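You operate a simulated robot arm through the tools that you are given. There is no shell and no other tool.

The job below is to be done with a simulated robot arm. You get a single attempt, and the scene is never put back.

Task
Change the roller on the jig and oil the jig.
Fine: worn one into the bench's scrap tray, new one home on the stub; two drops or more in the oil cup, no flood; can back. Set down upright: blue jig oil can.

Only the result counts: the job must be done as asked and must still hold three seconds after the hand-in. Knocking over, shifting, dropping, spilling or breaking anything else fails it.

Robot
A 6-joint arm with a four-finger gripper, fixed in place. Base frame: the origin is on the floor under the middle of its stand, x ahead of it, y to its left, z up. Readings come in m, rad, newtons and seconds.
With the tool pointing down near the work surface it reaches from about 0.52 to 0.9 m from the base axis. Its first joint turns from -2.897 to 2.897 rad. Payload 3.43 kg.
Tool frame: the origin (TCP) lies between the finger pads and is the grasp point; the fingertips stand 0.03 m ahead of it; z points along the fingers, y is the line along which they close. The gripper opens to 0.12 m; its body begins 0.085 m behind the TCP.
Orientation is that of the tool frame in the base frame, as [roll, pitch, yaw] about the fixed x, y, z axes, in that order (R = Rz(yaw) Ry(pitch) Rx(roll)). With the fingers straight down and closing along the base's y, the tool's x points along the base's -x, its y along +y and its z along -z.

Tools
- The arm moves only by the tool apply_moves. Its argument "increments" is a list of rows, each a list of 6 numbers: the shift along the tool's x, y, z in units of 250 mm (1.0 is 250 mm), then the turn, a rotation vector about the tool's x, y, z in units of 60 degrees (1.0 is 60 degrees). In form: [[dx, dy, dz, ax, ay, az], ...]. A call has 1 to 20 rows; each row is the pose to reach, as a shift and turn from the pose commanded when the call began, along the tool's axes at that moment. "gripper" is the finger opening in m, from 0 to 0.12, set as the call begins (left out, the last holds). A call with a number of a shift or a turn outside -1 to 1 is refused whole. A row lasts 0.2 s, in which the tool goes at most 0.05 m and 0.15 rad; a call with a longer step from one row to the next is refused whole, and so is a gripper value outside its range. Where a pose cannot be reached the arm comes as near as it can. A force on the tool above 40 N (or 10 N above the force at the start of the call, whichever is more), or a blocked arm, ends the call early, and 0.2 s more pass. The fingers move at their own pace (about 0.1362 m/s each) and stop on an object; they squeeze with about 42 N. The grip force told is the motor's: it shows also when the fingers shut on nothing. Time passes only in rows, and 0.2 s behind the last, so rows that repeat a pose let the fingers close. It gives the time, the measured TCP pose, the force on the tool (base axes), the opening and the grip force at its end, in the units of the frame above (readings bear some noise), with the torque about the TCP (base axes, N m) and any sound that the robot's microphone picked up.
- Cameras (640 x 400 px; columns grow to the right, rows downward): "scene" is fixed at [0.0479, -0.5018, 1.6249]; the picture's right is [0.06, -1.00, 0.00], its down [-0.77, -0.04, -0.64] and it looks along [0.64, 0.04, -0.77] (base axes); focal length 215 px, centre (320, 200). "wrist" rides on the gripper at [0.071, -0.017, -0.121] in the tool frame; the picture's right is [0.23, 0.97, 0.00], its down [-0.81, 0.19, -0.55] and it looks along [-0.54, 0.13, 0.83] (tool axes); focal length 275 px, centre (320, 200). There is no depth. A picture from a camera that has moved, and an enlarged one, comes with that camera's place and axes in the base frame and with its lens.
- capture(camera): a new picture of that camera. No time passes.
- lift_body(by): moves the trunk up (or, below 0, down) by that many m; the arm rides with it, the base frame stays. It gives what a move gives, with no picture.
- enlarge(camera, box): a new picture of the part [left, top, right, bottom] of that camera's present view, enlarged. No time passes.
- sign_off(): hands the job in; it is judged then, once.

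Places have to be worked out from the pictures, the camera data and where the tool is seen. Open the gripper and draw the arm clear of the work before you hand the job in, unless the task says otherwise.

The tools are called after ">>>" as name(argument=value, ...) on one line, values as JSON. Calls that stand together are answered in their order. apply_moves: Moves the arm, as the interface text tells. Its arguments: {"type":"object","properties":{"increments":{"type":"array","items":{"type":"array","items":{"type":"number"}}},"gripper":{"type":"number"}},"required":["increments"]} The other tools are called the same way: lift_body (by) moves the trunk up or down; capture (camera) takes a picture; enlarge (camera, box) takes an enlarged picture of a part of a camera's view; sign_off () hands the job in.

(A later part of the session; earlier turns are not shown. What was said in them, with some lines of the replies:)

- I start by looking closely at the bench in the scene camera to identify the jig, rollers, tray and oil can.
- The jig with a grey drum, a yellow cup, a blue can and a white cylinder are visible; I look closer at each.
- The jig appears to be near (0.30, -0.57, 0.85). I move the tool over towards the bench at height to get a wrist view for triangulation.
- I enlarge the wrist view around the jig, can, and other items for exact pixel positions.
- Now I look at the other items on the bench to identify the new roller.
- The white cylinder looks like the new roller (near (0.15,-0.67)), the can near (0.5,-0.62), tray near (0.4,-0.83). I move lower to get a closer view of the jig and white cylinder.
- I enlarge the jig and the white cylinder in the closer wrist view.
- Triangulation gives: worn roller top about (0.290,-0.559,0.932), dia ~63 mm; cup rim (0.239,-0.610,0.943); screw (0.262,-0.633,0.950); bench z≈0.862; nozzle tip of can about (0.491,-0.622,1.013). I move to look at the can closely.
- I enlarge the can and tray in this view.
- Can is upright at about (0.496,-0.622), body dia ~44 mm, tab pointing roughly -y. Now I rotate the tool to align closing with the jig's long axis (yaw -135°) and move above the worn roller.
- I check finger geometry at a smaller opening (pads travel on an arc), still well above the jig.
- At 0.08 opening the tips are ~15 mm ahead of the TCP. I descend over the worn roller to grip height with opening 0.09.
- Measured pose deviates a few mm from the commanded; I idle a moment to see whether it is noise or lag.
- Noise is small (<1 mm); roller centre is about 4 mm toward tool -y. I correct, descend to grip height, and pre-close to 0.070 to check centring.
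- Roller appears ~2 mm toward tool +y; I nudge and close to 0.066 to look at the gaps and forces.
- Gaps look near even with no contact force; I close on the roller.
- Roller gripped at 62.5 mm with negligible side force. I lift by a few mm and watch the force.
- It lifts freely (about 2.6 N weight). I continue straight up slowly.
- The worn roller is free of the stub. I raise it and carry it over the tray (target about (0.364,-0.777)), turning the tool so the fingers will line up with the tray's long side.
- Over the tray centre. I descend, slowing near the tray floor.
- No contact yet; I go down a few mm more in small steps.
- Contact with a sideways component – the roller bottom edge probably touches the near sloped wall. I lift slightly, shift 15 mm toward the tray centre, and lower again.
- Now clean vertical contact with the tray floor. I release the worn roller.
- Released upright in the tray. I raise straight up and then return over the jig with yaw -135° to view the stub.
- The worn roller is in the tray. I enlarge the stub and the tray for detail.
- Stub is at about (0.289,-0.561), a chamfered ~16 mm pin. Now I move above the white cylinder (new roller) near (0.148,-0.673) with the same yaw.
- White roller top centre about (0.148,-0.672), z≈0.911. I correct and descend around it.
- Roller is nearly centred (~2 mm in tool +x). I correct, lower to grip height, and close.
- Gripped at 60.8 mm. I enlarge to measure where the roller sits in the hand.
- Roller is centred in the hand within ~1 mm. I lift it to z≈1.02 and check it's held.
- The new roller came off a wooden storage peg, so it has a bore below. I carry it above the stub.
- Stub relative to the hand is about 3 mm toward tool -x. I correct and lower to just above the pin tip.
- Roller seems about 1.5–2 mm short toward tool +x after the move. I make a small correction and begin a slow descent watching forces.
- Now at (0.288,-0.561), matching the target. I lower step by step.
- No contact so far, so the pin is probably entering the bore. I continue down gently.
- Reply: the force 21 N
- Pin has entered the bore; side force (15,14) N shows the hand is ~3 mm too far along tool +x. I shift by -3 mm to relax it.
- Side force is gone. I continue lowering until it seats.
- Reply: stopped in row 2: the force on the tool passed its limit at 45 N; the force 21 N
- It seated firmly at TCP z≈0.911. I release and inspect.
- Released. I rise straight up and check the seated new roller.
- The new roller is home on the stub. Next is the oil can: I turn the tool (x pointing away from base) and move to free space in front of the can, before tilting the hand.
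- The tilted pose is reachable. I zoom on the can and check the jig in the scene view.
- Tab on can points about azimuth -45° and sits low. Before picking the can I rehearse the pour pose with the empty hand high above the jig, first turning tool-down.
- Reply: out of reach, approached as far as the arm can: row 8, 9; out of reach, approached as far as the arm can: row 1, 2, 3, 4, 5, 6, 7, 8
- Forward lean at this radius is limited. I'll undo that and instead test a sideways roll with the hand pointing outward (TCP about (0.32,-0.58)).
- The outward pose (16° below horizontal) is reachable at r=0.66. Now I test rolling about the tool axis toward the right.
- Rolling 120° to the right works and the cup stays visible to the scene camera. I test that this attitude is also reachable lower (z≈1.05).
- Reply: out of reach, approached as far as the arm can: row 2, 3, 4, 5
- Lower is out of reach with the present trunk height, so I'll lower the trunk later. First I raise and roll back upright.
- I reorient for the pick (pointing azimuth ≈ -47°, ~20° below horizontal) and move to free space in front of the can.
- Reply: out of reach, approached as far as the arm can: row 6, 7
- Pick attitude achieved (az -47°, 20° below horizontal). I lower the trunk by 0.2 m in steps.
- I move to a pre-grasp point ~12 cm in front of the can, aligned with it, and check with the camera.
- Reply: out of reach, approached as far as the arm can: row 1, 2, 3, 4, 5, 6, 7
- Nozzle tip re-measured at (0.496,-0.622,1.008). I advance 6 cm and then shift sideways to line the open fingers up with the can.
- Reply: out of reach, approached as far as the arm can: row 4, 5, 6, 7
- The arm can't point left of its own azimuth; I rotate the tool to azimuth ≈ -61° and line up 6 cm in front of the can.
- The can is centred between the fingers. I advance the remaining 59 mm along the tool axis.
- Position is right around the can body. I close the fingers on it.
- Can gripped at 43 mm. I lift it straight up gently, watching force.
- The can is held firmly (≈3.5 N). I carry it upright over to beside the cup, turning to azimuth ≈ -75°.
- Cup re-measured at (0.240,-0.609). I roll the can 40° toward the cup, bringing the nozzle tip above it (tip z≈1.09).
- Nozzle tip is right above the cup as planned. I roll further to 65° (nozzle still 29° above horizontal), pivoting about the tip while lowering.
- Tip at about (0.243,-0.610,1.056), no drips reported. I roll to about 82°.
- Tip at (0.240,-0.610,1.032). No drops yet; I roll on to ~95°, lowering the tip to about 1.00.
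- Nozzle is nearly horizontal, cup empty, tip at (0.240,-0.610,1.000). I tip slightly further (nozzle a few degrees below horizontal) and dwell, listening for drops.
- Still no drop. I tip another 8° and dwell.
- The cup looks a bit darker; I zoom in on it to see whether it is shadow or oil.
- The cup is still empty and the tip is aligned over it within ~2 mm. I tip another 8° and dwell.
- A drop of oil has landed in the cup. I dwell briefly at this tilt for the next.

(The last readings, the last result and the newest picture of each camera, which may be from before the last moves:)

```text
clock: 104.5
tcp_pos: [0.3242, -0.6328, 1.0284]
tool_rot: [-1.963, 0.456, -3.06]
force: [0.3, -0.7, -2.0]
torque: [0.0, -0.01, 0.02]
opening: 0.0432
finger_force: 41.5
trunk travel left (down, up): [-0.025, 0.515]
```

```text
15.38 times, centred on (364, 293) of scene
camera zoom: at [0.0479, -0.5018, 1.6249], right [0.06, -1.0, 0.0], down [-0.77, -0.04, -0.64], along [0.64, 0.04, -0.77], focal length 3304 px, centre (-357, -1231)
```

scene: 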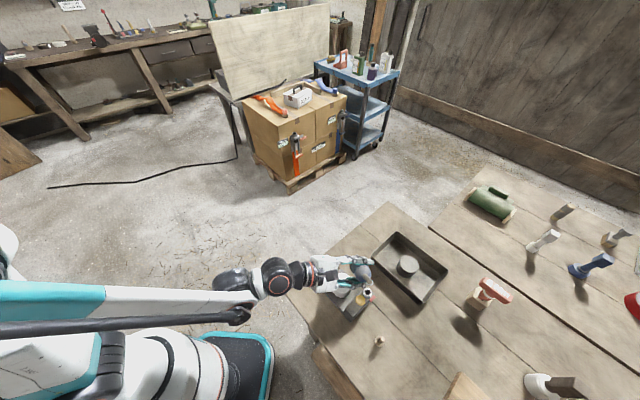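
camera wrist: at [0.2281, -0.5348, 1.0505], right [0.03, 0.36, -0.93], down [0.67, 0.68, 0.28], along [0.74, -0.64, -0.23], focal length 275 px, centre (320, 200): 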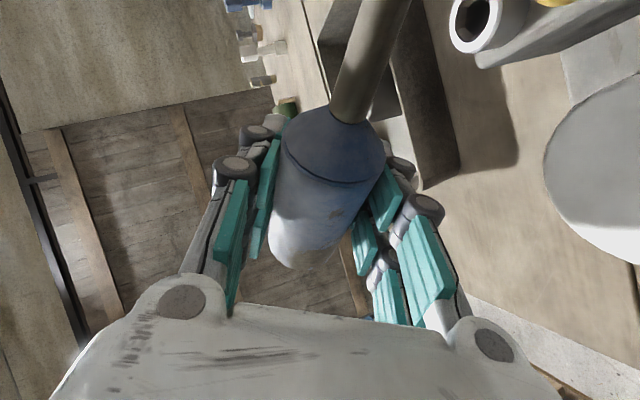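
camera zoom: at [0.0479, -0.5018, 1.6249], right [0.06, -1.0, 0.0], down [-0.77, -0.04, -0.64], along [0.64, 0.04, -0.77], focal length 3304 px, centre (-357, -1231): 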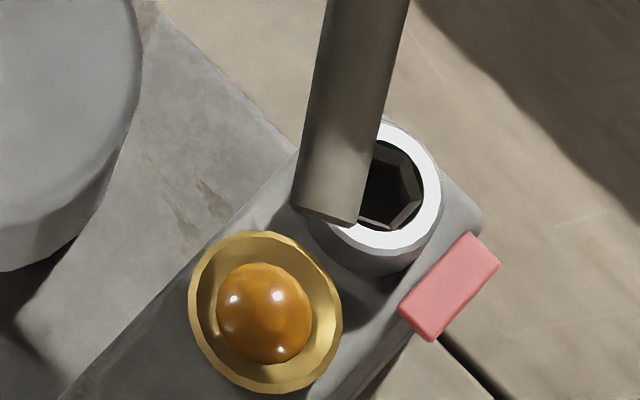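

The oil blob roughly doubled – two drops are in. I tip the can back now, keeping the tip over the cup.

>>> apply_moves(increments=[[0.0036, 0.0498, 0, 0, 0, -0.139], [0.0056, 0.082, -0.0069, 0, 0, -0.278], [-0.0031, 0.0789, -0.0274, 0, 0, -0.417], [-0.0052, 0.0727, -0.048, 0, 0, -0.556], [-0.0013, 0.0626, -0.0686, 0, 0, -0.694], [0.008, 0.0477, -0.0892, 0, 0, -0.833], [0.0219, 0.027, -0.1098, 0, 0, -0.972]])

>>> enlarge(camera="scene", box=[320, 250, 400, 330])

>>> enlarge(camera="scene", box=[352, 280, 376, 306])

```text
clock: 106.0
tcp_pos: [0.3154, -0.6053, 1.0288]
tool_rot: [-1.972, -0.496, -2.682]
force: [0.4, 0.8, -3.0]
torque: [0.02, 0.04, -0.01]
opening: 0.043
finger_force: 41.3
trunk travel left (down, up): [-0.025, 0.515]
```

```text
5.00 times, centred on (360, 290) of scene
camera zoom: at [0.0479, -0.5018, 1.6249], right [0.06, -1.0, 0.0], down [-0.77, -0.04, -0.64], along [0.64, 0.04, -0.77], focal length 1074 px, centre (120, -250)
```

zoom: 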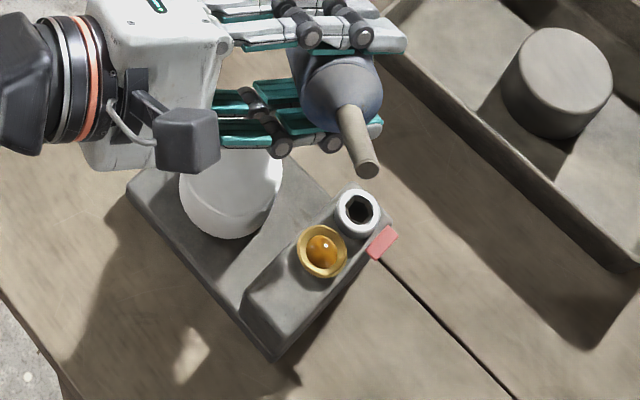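

```text
15.38 times, centred on (364, 293) of scene
camera zoom: at [0.0479, -0.5018, 1.6249], right [0.06, -1.0, 0.0], down [-0.77, -0.04, -0.64], along [0.64, 0.04, -0.77], focal length 3304 px, centre (-357, -1231)
```

zoom: 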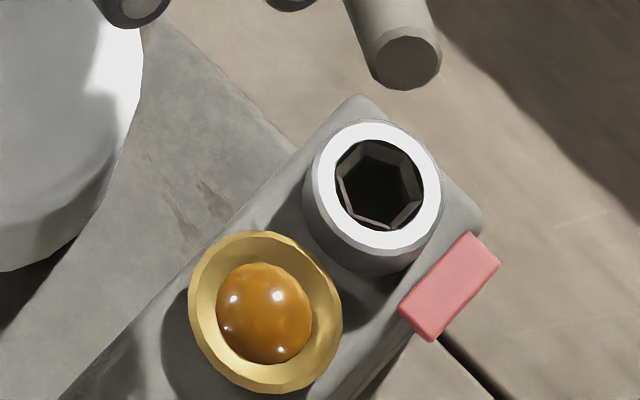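

Two drops in the cup, nothing spilled. I roll the can back upright in place, rising slightly.

>>> apply_moves(increments=[[0.007, -0.012, -0.005, 0, 0, -0.123], [0.014, -0.024, -0.01, 0, 0, -0.247], [0.021, -0.036, -0.015, 0, 0, -0.37], [0.028, -0.048, -0.02, 0, 0, -0.493], [0.036, -0.06, -0.026, 0, 0, -0.617], [0.043, -0.073, -0.031, 0, 0, -0.74], [0.05, -0.085, -0.036, 0, 0, -0.863], [0.057, -0.097, -0.041, 0, 0, -0.9865], [0.057, -0.097, -0.041, 0, 0, -0.9865]])

>>> enlarge(camera="scene", box=[290, 210, 410, 320])

>>> capture(camera="wrist")

```text
clock: 108.0
tcp_pos: [0.3147, -0.6054, 1.0603]
tool_rot: [-3.121, -1.22, -1.333]
force: [-0.6, -0.1, -2.5]
torque: [-0.02, 0.0, 0.04]
opening: 0.0428
finger_force: 41.6
trunk travel left (down, up): [-0.025, 0.515]
```

```text
3.64 times, centred on (350, 265) of scene
camera zoom: at [0.0479, -0.5018, 1.6249], right [0.06, -1.0, 0.0], down [-0.77, -0.04, -0.64], along [0.64, 0.04, -0.77], focal length 781 px, centre (211, -36)
```

zoom: 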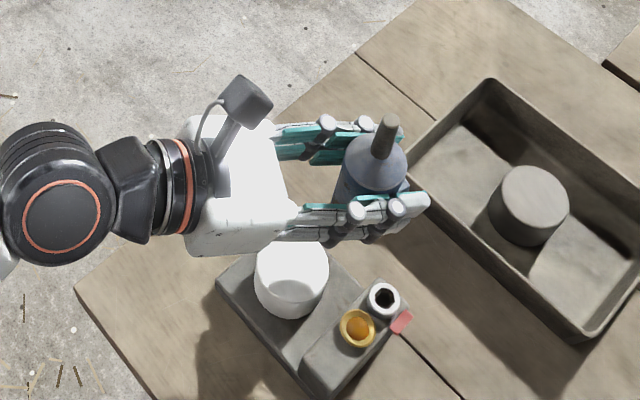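

```text
taken
camera wrist: at [0.3074, -0.5156, 1.1689], right [-0.92, -0.33, 0.21], down [-0.39, 0.72, -0.57], along [0.04, -0.61, -0.79], focal length 275 px, centre (320, 200)
```

wrist: 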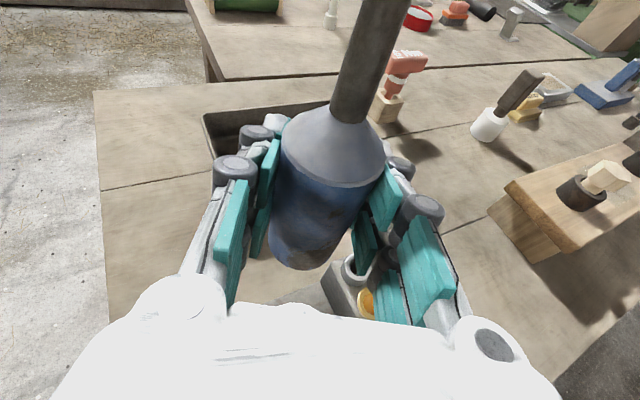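

The can is upright again. I carry it back above its original spot (0.495,-0.622) and restore the original yaw.

>>> apply_moves(increments=[[0.008, -0.076, 0.027, 0.0285, 0, -0.0104], [0.016, -0.152, 0.053, 0.057, 0, -0.0208], [0.023, -0.227, 0.08, 0.0855, -0.001, -0.0313], [0.031, -0.303, 0.106, 0.114, -0.001, -0.0417], [0.039, -0.379, 0.133, 0.1425, -0.001, -0.0521], [0.047, -0.455, 0.159, 0.171, -0.001, -0.0625], [0.054, -0.53, 0.186, 0.1995, -0.0015, -0.073], [0.062, -0.606, 0.212, 0.228, -0.002, -0.0834], [0.07, -0.682, 0.239, 0.2565, -0.002, -0.0938], [0.07, -0.682, 0.239, 0.2565, -0.002, -0.0938]])

>>> apply_moves(increments=[[0, 0, 0, 0, 0, 0]])

>>> enlarge(camera="scene", box=[290, 190, 410, 310])

>>> capture(camera="wrist")

```text
clock: 110.2
tcp_pos: [0.4983, -0.6215, 1.0559]
tool_rot: [-3.116, -1.22, -1.049]
force: [-0.5, 0.8, -2.1]
torque: [-0.02, 0.01, 0.01]
opening: 0.043
finger_force: 41.5
trunk travel left (down, up): [-0.025, 0.515]
```

```text
clock: 110.7
tcp_pos: [0.4968, -0.6197, 1.0568]
tool_rot: [-3.117, -1.22, -1.05]
force: [0.0, 1.1, -3.1]
torque: [-0.03, -0.02, -0.03]
opening: 0.0429
finger_force: 42.1
trunk travel left (down, up): [-0.025, 0.515]
```

```text
3.33 times, centred on (350, 250) of scene
camera zoom: at [0.0479, -0.5018, 1.6249], right [0.06, -1.0, 0.0], down [-0.77, -0.04, -0.64], along [0.64, 0.04, -0.77], focal length 716 px, centre (220, 33)
```

zoom: 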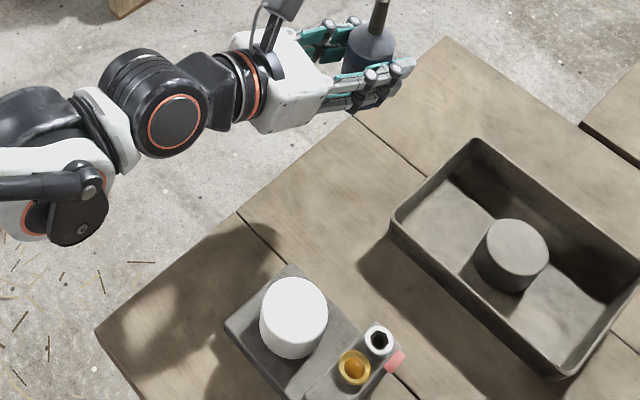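

```text
taken
camera wrist: at [0.465, -0.5365, 1.166], right [-0.79, -0.57, 0.21], down [-0.57, 0.59, -0.57], along [0.21, -0.57, -0.79], focal length 275 px, centre (320, 200)
```

wrist: 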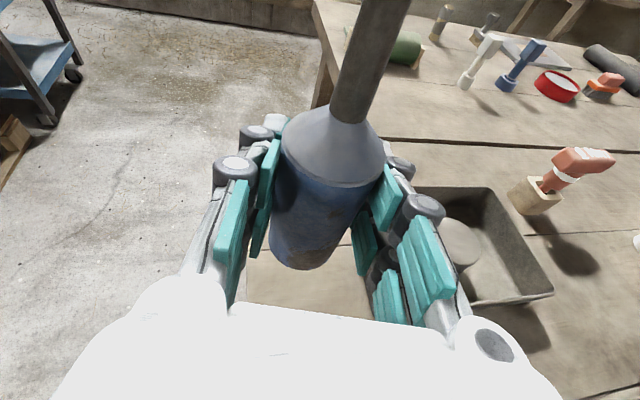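

Within ~3 mm of the original spot. I correct and lower, stopping ~1.5 cm above the bench.

>>> apply_moves(increments=[[0, 0.013, 0, 0, 0, 0], [-0.1, 0.014, 0.0366, 0, 0, 0], [-0.22, 0.015, 0.0805, 0, 0, 0], [-0.33, 0.016, 0.1207, 0, 0, 0], [-0.42, 0.017, 0.1537, 0, 0, 0], [-0.4696, 0.0172, 0.1718, 0, 0, 0], [-0.4696, 0.0172, 0.1718, 0, 0, 0]])

>>> apply_moves(increments=[[0, 0, 0, 0, 0, 0]])

>>> enlarge(camera="scene", box=[310, 200, 400, 280])

>>> capture(camera="wrist")

```text
clock: 112.2
tcp_pos: [0.4951, -0.6225, 0.9324]
tool_rot: [-3.115, -1.221, -1.049]
force: [-0.5, -0.7, -2.7]
torque: [-0.02, -0.01, 0.0]
opening: 0.0427
finger_force: 41.5
trunk travel left (down, up): [-0.025, 0.515]
```

```text
clock: 112.7
tcp_pos: [0.4952, -0.6229, 0.9328]
tool_rot: [-3.118, -1.22, -1.049]
force: [-0.1, -0.3, -1.6]
torque: [0.0, 0.0, 0.0]
opening: 0.0428
finger_force: 42.2
trunk travel left (down, up): [-0.025, 0.515]
```

```text
5.00 times, centred on (355, 240) of scene
camera zoom: at [0.0479, -0.5018, 1.6249], right [0.06, -1.0, 0.0], down [-0.77, -0.04, -0.64], along [0.64, 0.04, -0.77], focal length 1074 px, centre (145, 0)
```

zoom: 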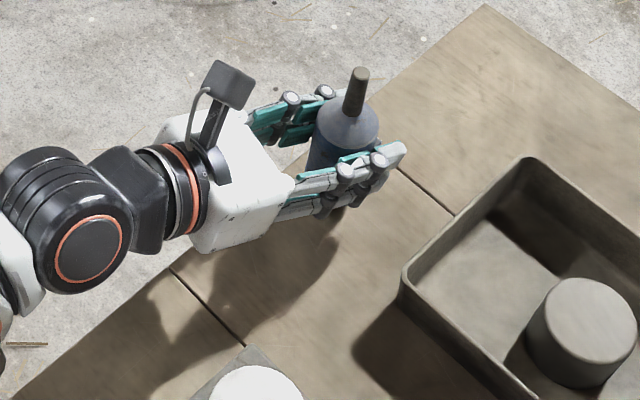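

```text
taken
camera wrist: at [0.4629, -0.5382, 1.041], right [-0.79, -0.57, 0.21], down [-0.57, 0.59, -0.57], along [0.21, -0.57, -0.79], focal length 275 px, centre (320, 200)
```

wrist: 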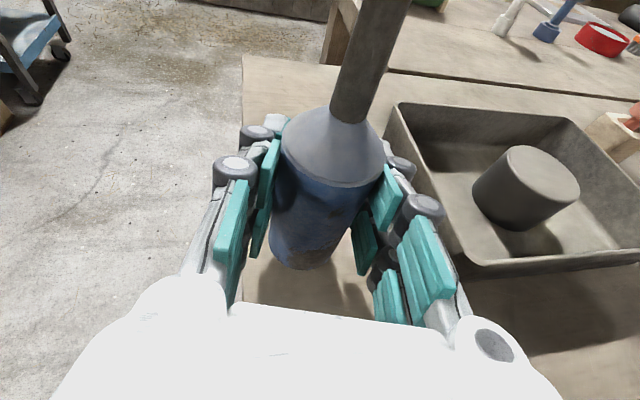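

Aligned with the original spot. I lower in small steps to touch down.

>>> apply_moves(increments=[[-0.0188, 0.0002, 0.0069, 0, 0, 0], [-0.0376, 0.0003, 0.0137, 0, 0, 0], [-0.0488, 0.0004, 0.0179, 0, 0, 0], [-0.0488, 0.0004, 0.0179, 0, 0, 0]])

>>> apply_moves(increments=[[-0.0056, 0, 0.0021, 0, 0, 0], [-0.0094, 0.0001, 0.0034, 0, 0, 0], [-0.0094, 0.0001, 0.0034, 0, 0, 0]])

```text
clock: 113.7
tcp_pos: [0.4935, -0.6243, 0.9182]
tool_rot: [-3.118, -1.221, -1.05]
force: [-0.6, 0.6, -2.3]
torque: [0.02, 0.01, -0.02]
opening: 0.0429
finger_force: 41.4
trunk travel left (down, up): [-0.025, 0.515]
```

```text
clock: 114.5
tcp_pos: [0.494, -0.6223, 0.9172]
tool_rot: [-3.117, -1.222, -1.05]
force: [0.4, -1.8, 1.7]
torque: [-0.1, 0.07, 0.04]
opening: 0.0429
finger_force: 42.1
trunk travel left (down, up): [-0.025, 0.515]
```

The can touches the bench at the original height. I open the fingers.

>>> apply_moves(increments=[[0, 0, 0, 0, 0, 0], [0, 0, 0, 0, 0, 0], [0, 0, 0, 0, 0, 0]], gripper=0.075)

>>> capture(camera="wrist")

>>> enlarge(camera="scene", box=[310, 200, 400, 280])

```text
clock: 115.2
tcp_pos: [0.4934, -0.6224, 0.9169]
tool_rot: [-3.114, -1.22, -1.05]
force: [-0.4, -0.1, -0.4]
torque: [-0.01, 0.02, -0.01]
opening: 0.0751
finger_force: 0.0
trunk travel left (down, up): [-0.025, 0.515]
```

```text
taken
camera wrist: at [0.4619, -0.5391, 1.026], right [-0.79, -0.57, 0.21], down [-0.57, 0.59, -0.57], along [0.21, -0.57, -0.79], focal length 275 px, centre (320, 200)
```

wrist: 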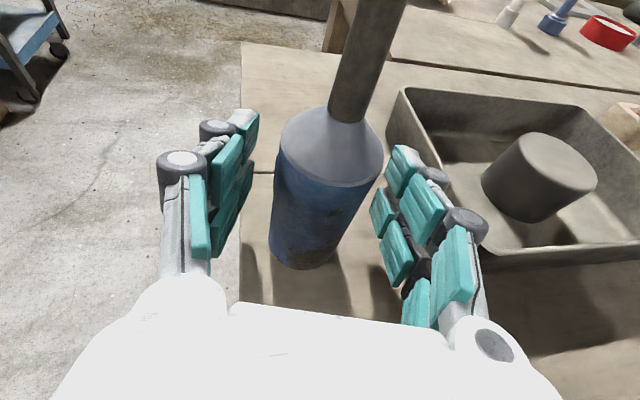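

```text
5.00 times, centred on (355, 240) of scene
camera zoom: at [0.0479, -0.5018, 1.6249], right [0.06, -1.0, 0.0], down [-0.77, -0.04, -0.64], along [0.64, 0.04, -0.77], focal length 1074 px, centre (145, 0)
```

zoom: 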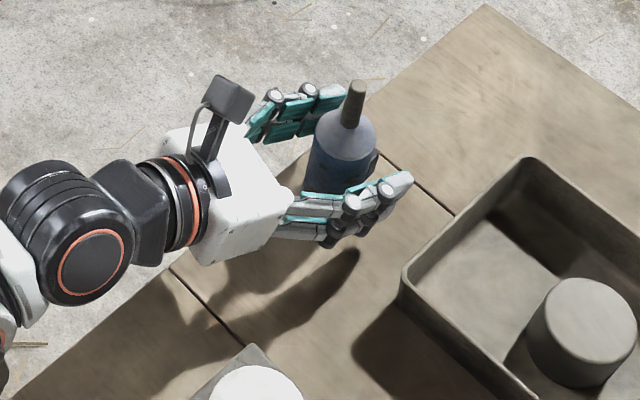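

The can stands upright on its original spot. I back the hand straight out along the tool axis, then up.

>>> apply_moves(increments=[[0, 0, -0.06, 0, 0, 0], [0, 0, -0.14, 0, 0, 0], [0, 0, -0.22, 0, 0, 0], [0, 0, -0.3, 0, 0, 0], [0, 0, -0.38, 0, 0, 0], [0, 0, -0.38, 0, 0, 0]])

>>> capture(camera="wrist")

>>> enlarge(camera="scene", box=[310, 200, 400, 280])

```text
clock: 116.7
tcp_pos: [0.4459, -0.5449, 0.9495]
tool_rot: [-3.117, -1.221, -1.049]
force: [-0.7, 0.5, -0.1]
torque: [-0.02, -0.04, 0.0]
opening: 0.075
finger_force: 0.1
trunk travel left (down, up): [-0.025, 0.515]
```

```text
taken
camera wrist: at [0.4142, -0.4618, 1.0589], right [-0.79, -0.57, 0.21], down [-0.57, 0.58, -0.57], along [0.21, -0.57, -0.79], focal length 275 px, centre (320, 200)
```

wrist: 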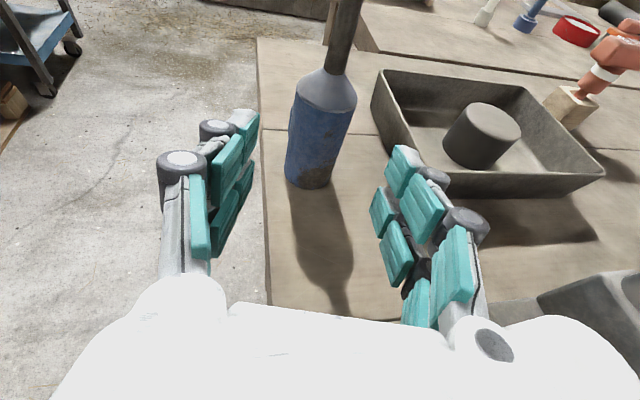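

```text
5.00 times, centred on (355, 240) of scene
camera zoom: at [0.0479, -0.5018, 1.6249], right [0.06, -1.0, 0.0], down [-0.77, -0.04, -0.64], along [0.64, 0.04, -0.77], focal length 1074 px, centre (145, 0)
```

zoom: 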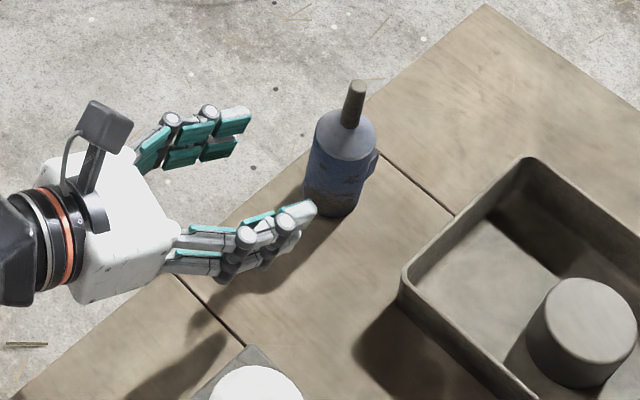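

The can stands upright as before. I raise the trunk to lift the hand straight up and clear.

>>> lift_body(by=0.2)

>>> apply_moves(increments=[[0, -0.1, -0.1, 0, 0, 0], [0, -0.2, -0.2, 0, 0, 0], [0, -0.3, -0.25, 0, 0, 0], [0, -0.4, -0.25, 0, 0, 0], [0, -0.4, -0.25, 0, 0, 0]], gripper=0.12)

>>> capture(camera="scene")

>>> enlarge(camera="scene", box=[310, 205, 390, 325])

>>> enlarge(camera="scene", box=[340, 210, 380, 250])

>>> enlarge(camera="scene", box=[320, 260, 380, 320])

```text
clock: 118.8
tcp_pos: [0.446, -0.5463, 1.1497]
tool_rot: [-3.116, -1.221, -1.049]
force: [0.3, 0.8, -0.6]
torque: [0.01, 0.01, -0.01]
opening: 0.075
finger_force: 0.0
trunk travel left (down, up): [-0.225, 0.315]
```

```text
clock: 120.0
tcp_pos: [0.5018, -0.4422, 1.1729]
tool_rot: [-3.116, -1.219, -1.052]
force: [0.3, -0.7, -0.5]
torque: [0.0, 0.01, 0.02]
opening: 0.1201
finger_force: 0.0
trunk travel left (down, up): [-0.225, 0.315]
```

```text
taken
```

scene: 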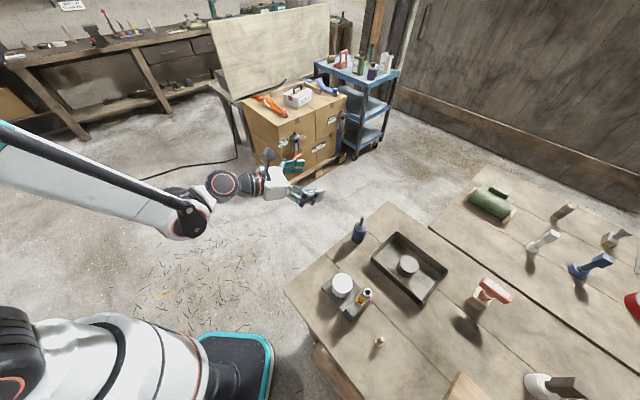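

```text
3.33 times, centred on (350, 265) of scene
camera zoom: at [0.0479, -0.5018, 1.6249], right [0.06, -1.0, 0.0], down [-0.77, -0.04, -0.64], along [0.64, 0.04, -0.77], focal length 716 px, centre (220, -17)
```

zoom: 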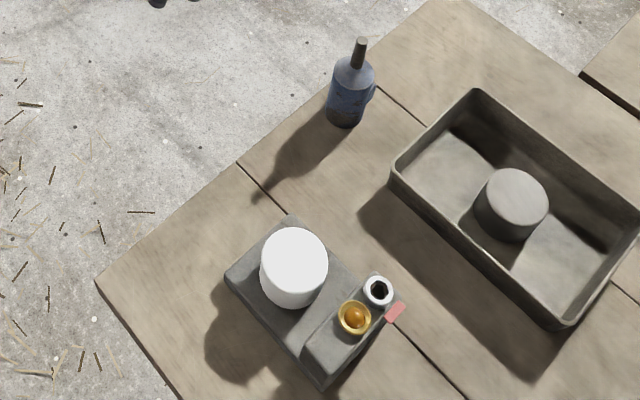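

```text
10.00 times, centred on (360, 230) of scene
camera zoom: at [0.0479, -0.5018, 1.6249], right [0.06, -1.0, 0.0], down [-0.77, -0.04, -0.64], along [0.64, 0.04, -0.77], focal length 2147 px, centre (-80, -100)
```

zoom: 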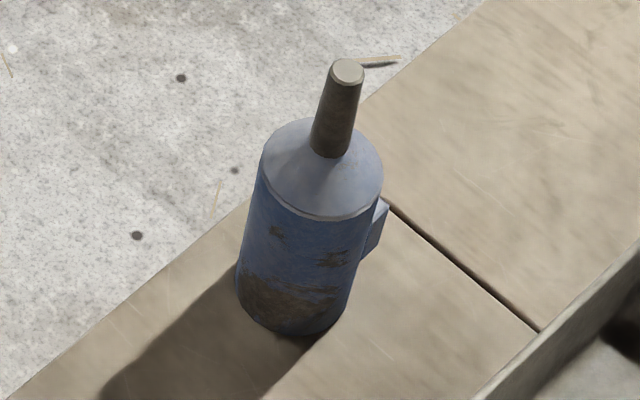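

```text
6.67 times, centred on (350, 290) of scene
camera zoom: at [0.0479, -0.5018, 1.6249], right [0.06, -1.0, 0.0], down [-0.77, -0.04, -0.64], along [0.64, 0.04, -0.77], focal length 1432 px, centre (120, -400)
```

zoom: 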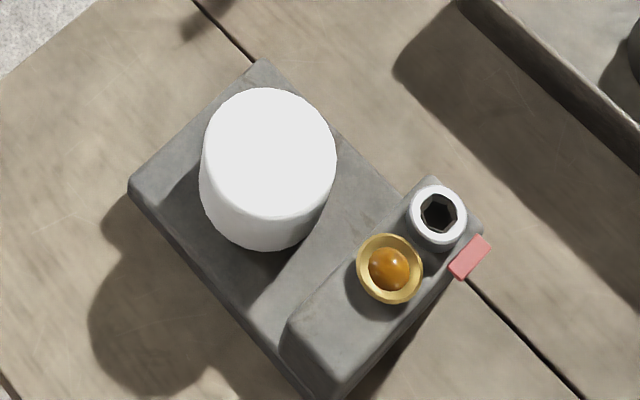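

Everything looks in place. I check the seat of the new roller closely from the scene camera, and the tray and cup.

>>> enlarge(camera="scene", box=[325, 265, 365, 305])

>>> enlarge(camera="scene", box=[352, 280, 376, 306])

>>> enlarge(camera="scene", box=[365, 330, 395, 360])

```text
10.00 times, centred on (345, 285) of scene
camera zoom: at [0.0479, -0.5018, 1.6249], right [0.06, -1.0, 0.0], down [-0.77, -0.04, -0.64], along [0.64, 0.04, -0.77], focal length 2147 px, centre (70, -650)
```

zoom: 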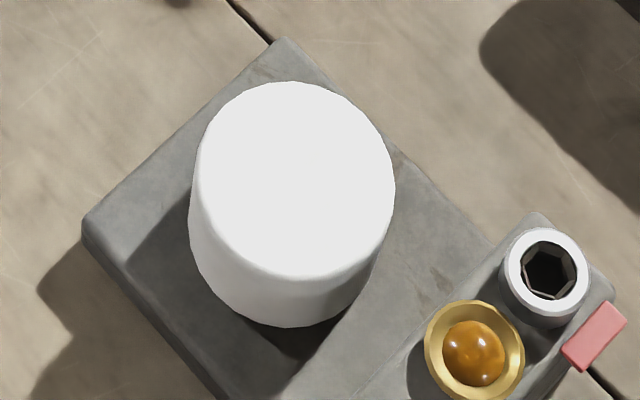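

```text
15.38 times, centred on (364, 293) of scene
camera zoom: at [0.0479, -0.5018, 1.6249], right [0.06, -1.0, 0.0], down [-0.77, -0.04, -0.64], along [0.64, 0.04, -0.77], focal length 3304 px, centre (-357, -1231)
```

zoom: 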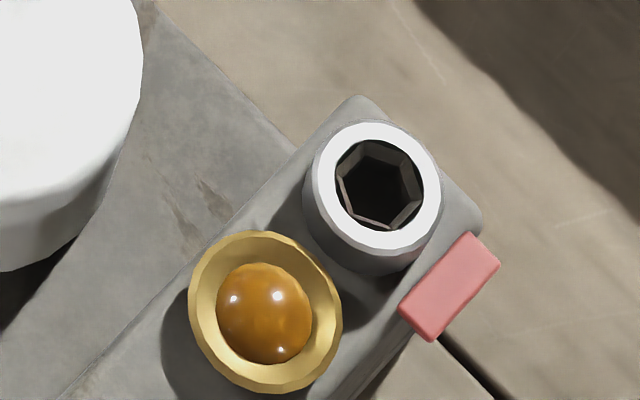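

```text
13.33 times, centred on (380, 345) of scene
camera zoom: at [0.0479, -0.5018, 1.6249], right [0.06, -1.0, 0.0], down [-0.77, -0.04, -0.64], along [0.64, 0.04, -0.77], focal length 2863 px, centre (-480, -1733)
```

zoom: 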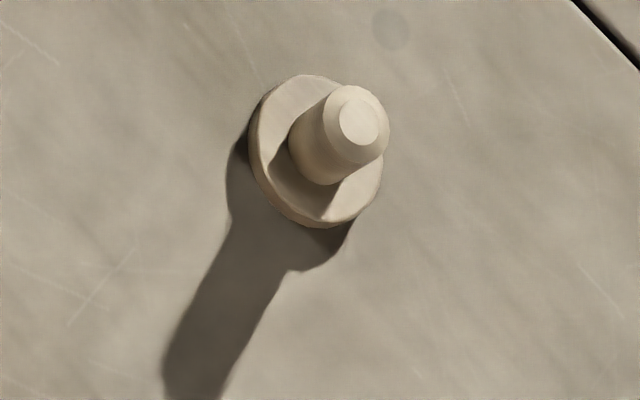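

The new roller sits at the same height as the old one did, two drops in the cup, the can upright in place. I draw the arm further up and clear of the bench.

>>> apply_moves(increments=[[0.11, -0.05, -0.041, 0, 0, 0], [0.225, -0.1, -0.083, 0, 0, 0], [0.338, -0.15, -0.124, 0, 0, 0], [0.451, -0.2, -0.165, 0, 0, 0], [0.451, -0.2, -0.165, 0, 0, 0]])

>>> capture(camera="scene")

>>> capture(camera="wrist")

```text
clock: 121.2
tcp_pos: [0.5395, -0.4173, 1.295]
tool_rot: [-3.117, -1.22, -1.049]
force: [0.0, 0.8, -0.3]
torque: [0.0, -0.01, 0.03]
opening: 0.1198
finger_force: 0.0
trunk travel left (down, up): [-0.225, 0.315]
```

```text
taken
```

scene: 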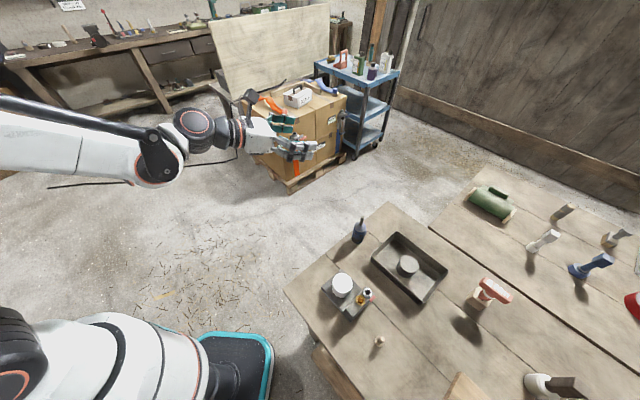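

```text
taken
camera wrist: at [0.5078, -0.334, 1.4037], right [-0.79, -0.57, 0.21], down [-0.57, 0.59, -0.57], along [0.21, -0.57, -0.79], focal length 275 px, centre (320, 200)
```

wrist: 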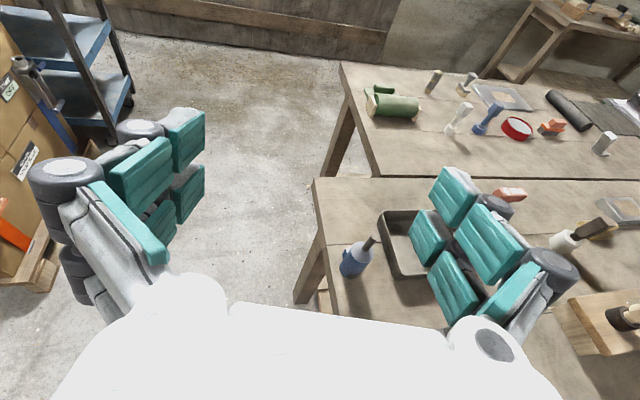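

The arm is clear, gripper open and empty. The worn roller is in the tray, the new one is home on the stub, there are two drops in the cup, and the can is upright on its spot. I hand the job in.

>>> sign_off()

```text
The job is handed in.
```

The roller is changed and the jig is oiled. The job is handed in, but I have no verdict back yet.

- **Worn roller:** it lifted off the stub freely and stands upright in the bench's scrap tray.
- **New roller:** the white one from the wooden peg is on the stub, pressed down until it stopped. In the scene camera its top is at the same height as the worn one's was, to about 1 mm.
- **Oil:** two drops are in the cup, judged by the amber blob doubling in volume. I saw no flood and no spill.
- **Can:** the blue oil can stands upright within about 2 mm of where it started.

I left the hex screw beside the cup and the red 6 Nm key alone. The roller came off without loosening the screw, and the task did not mention it.

The gripper is open and the arm is clear of the bench. I saw nothing else moved or knocked over.
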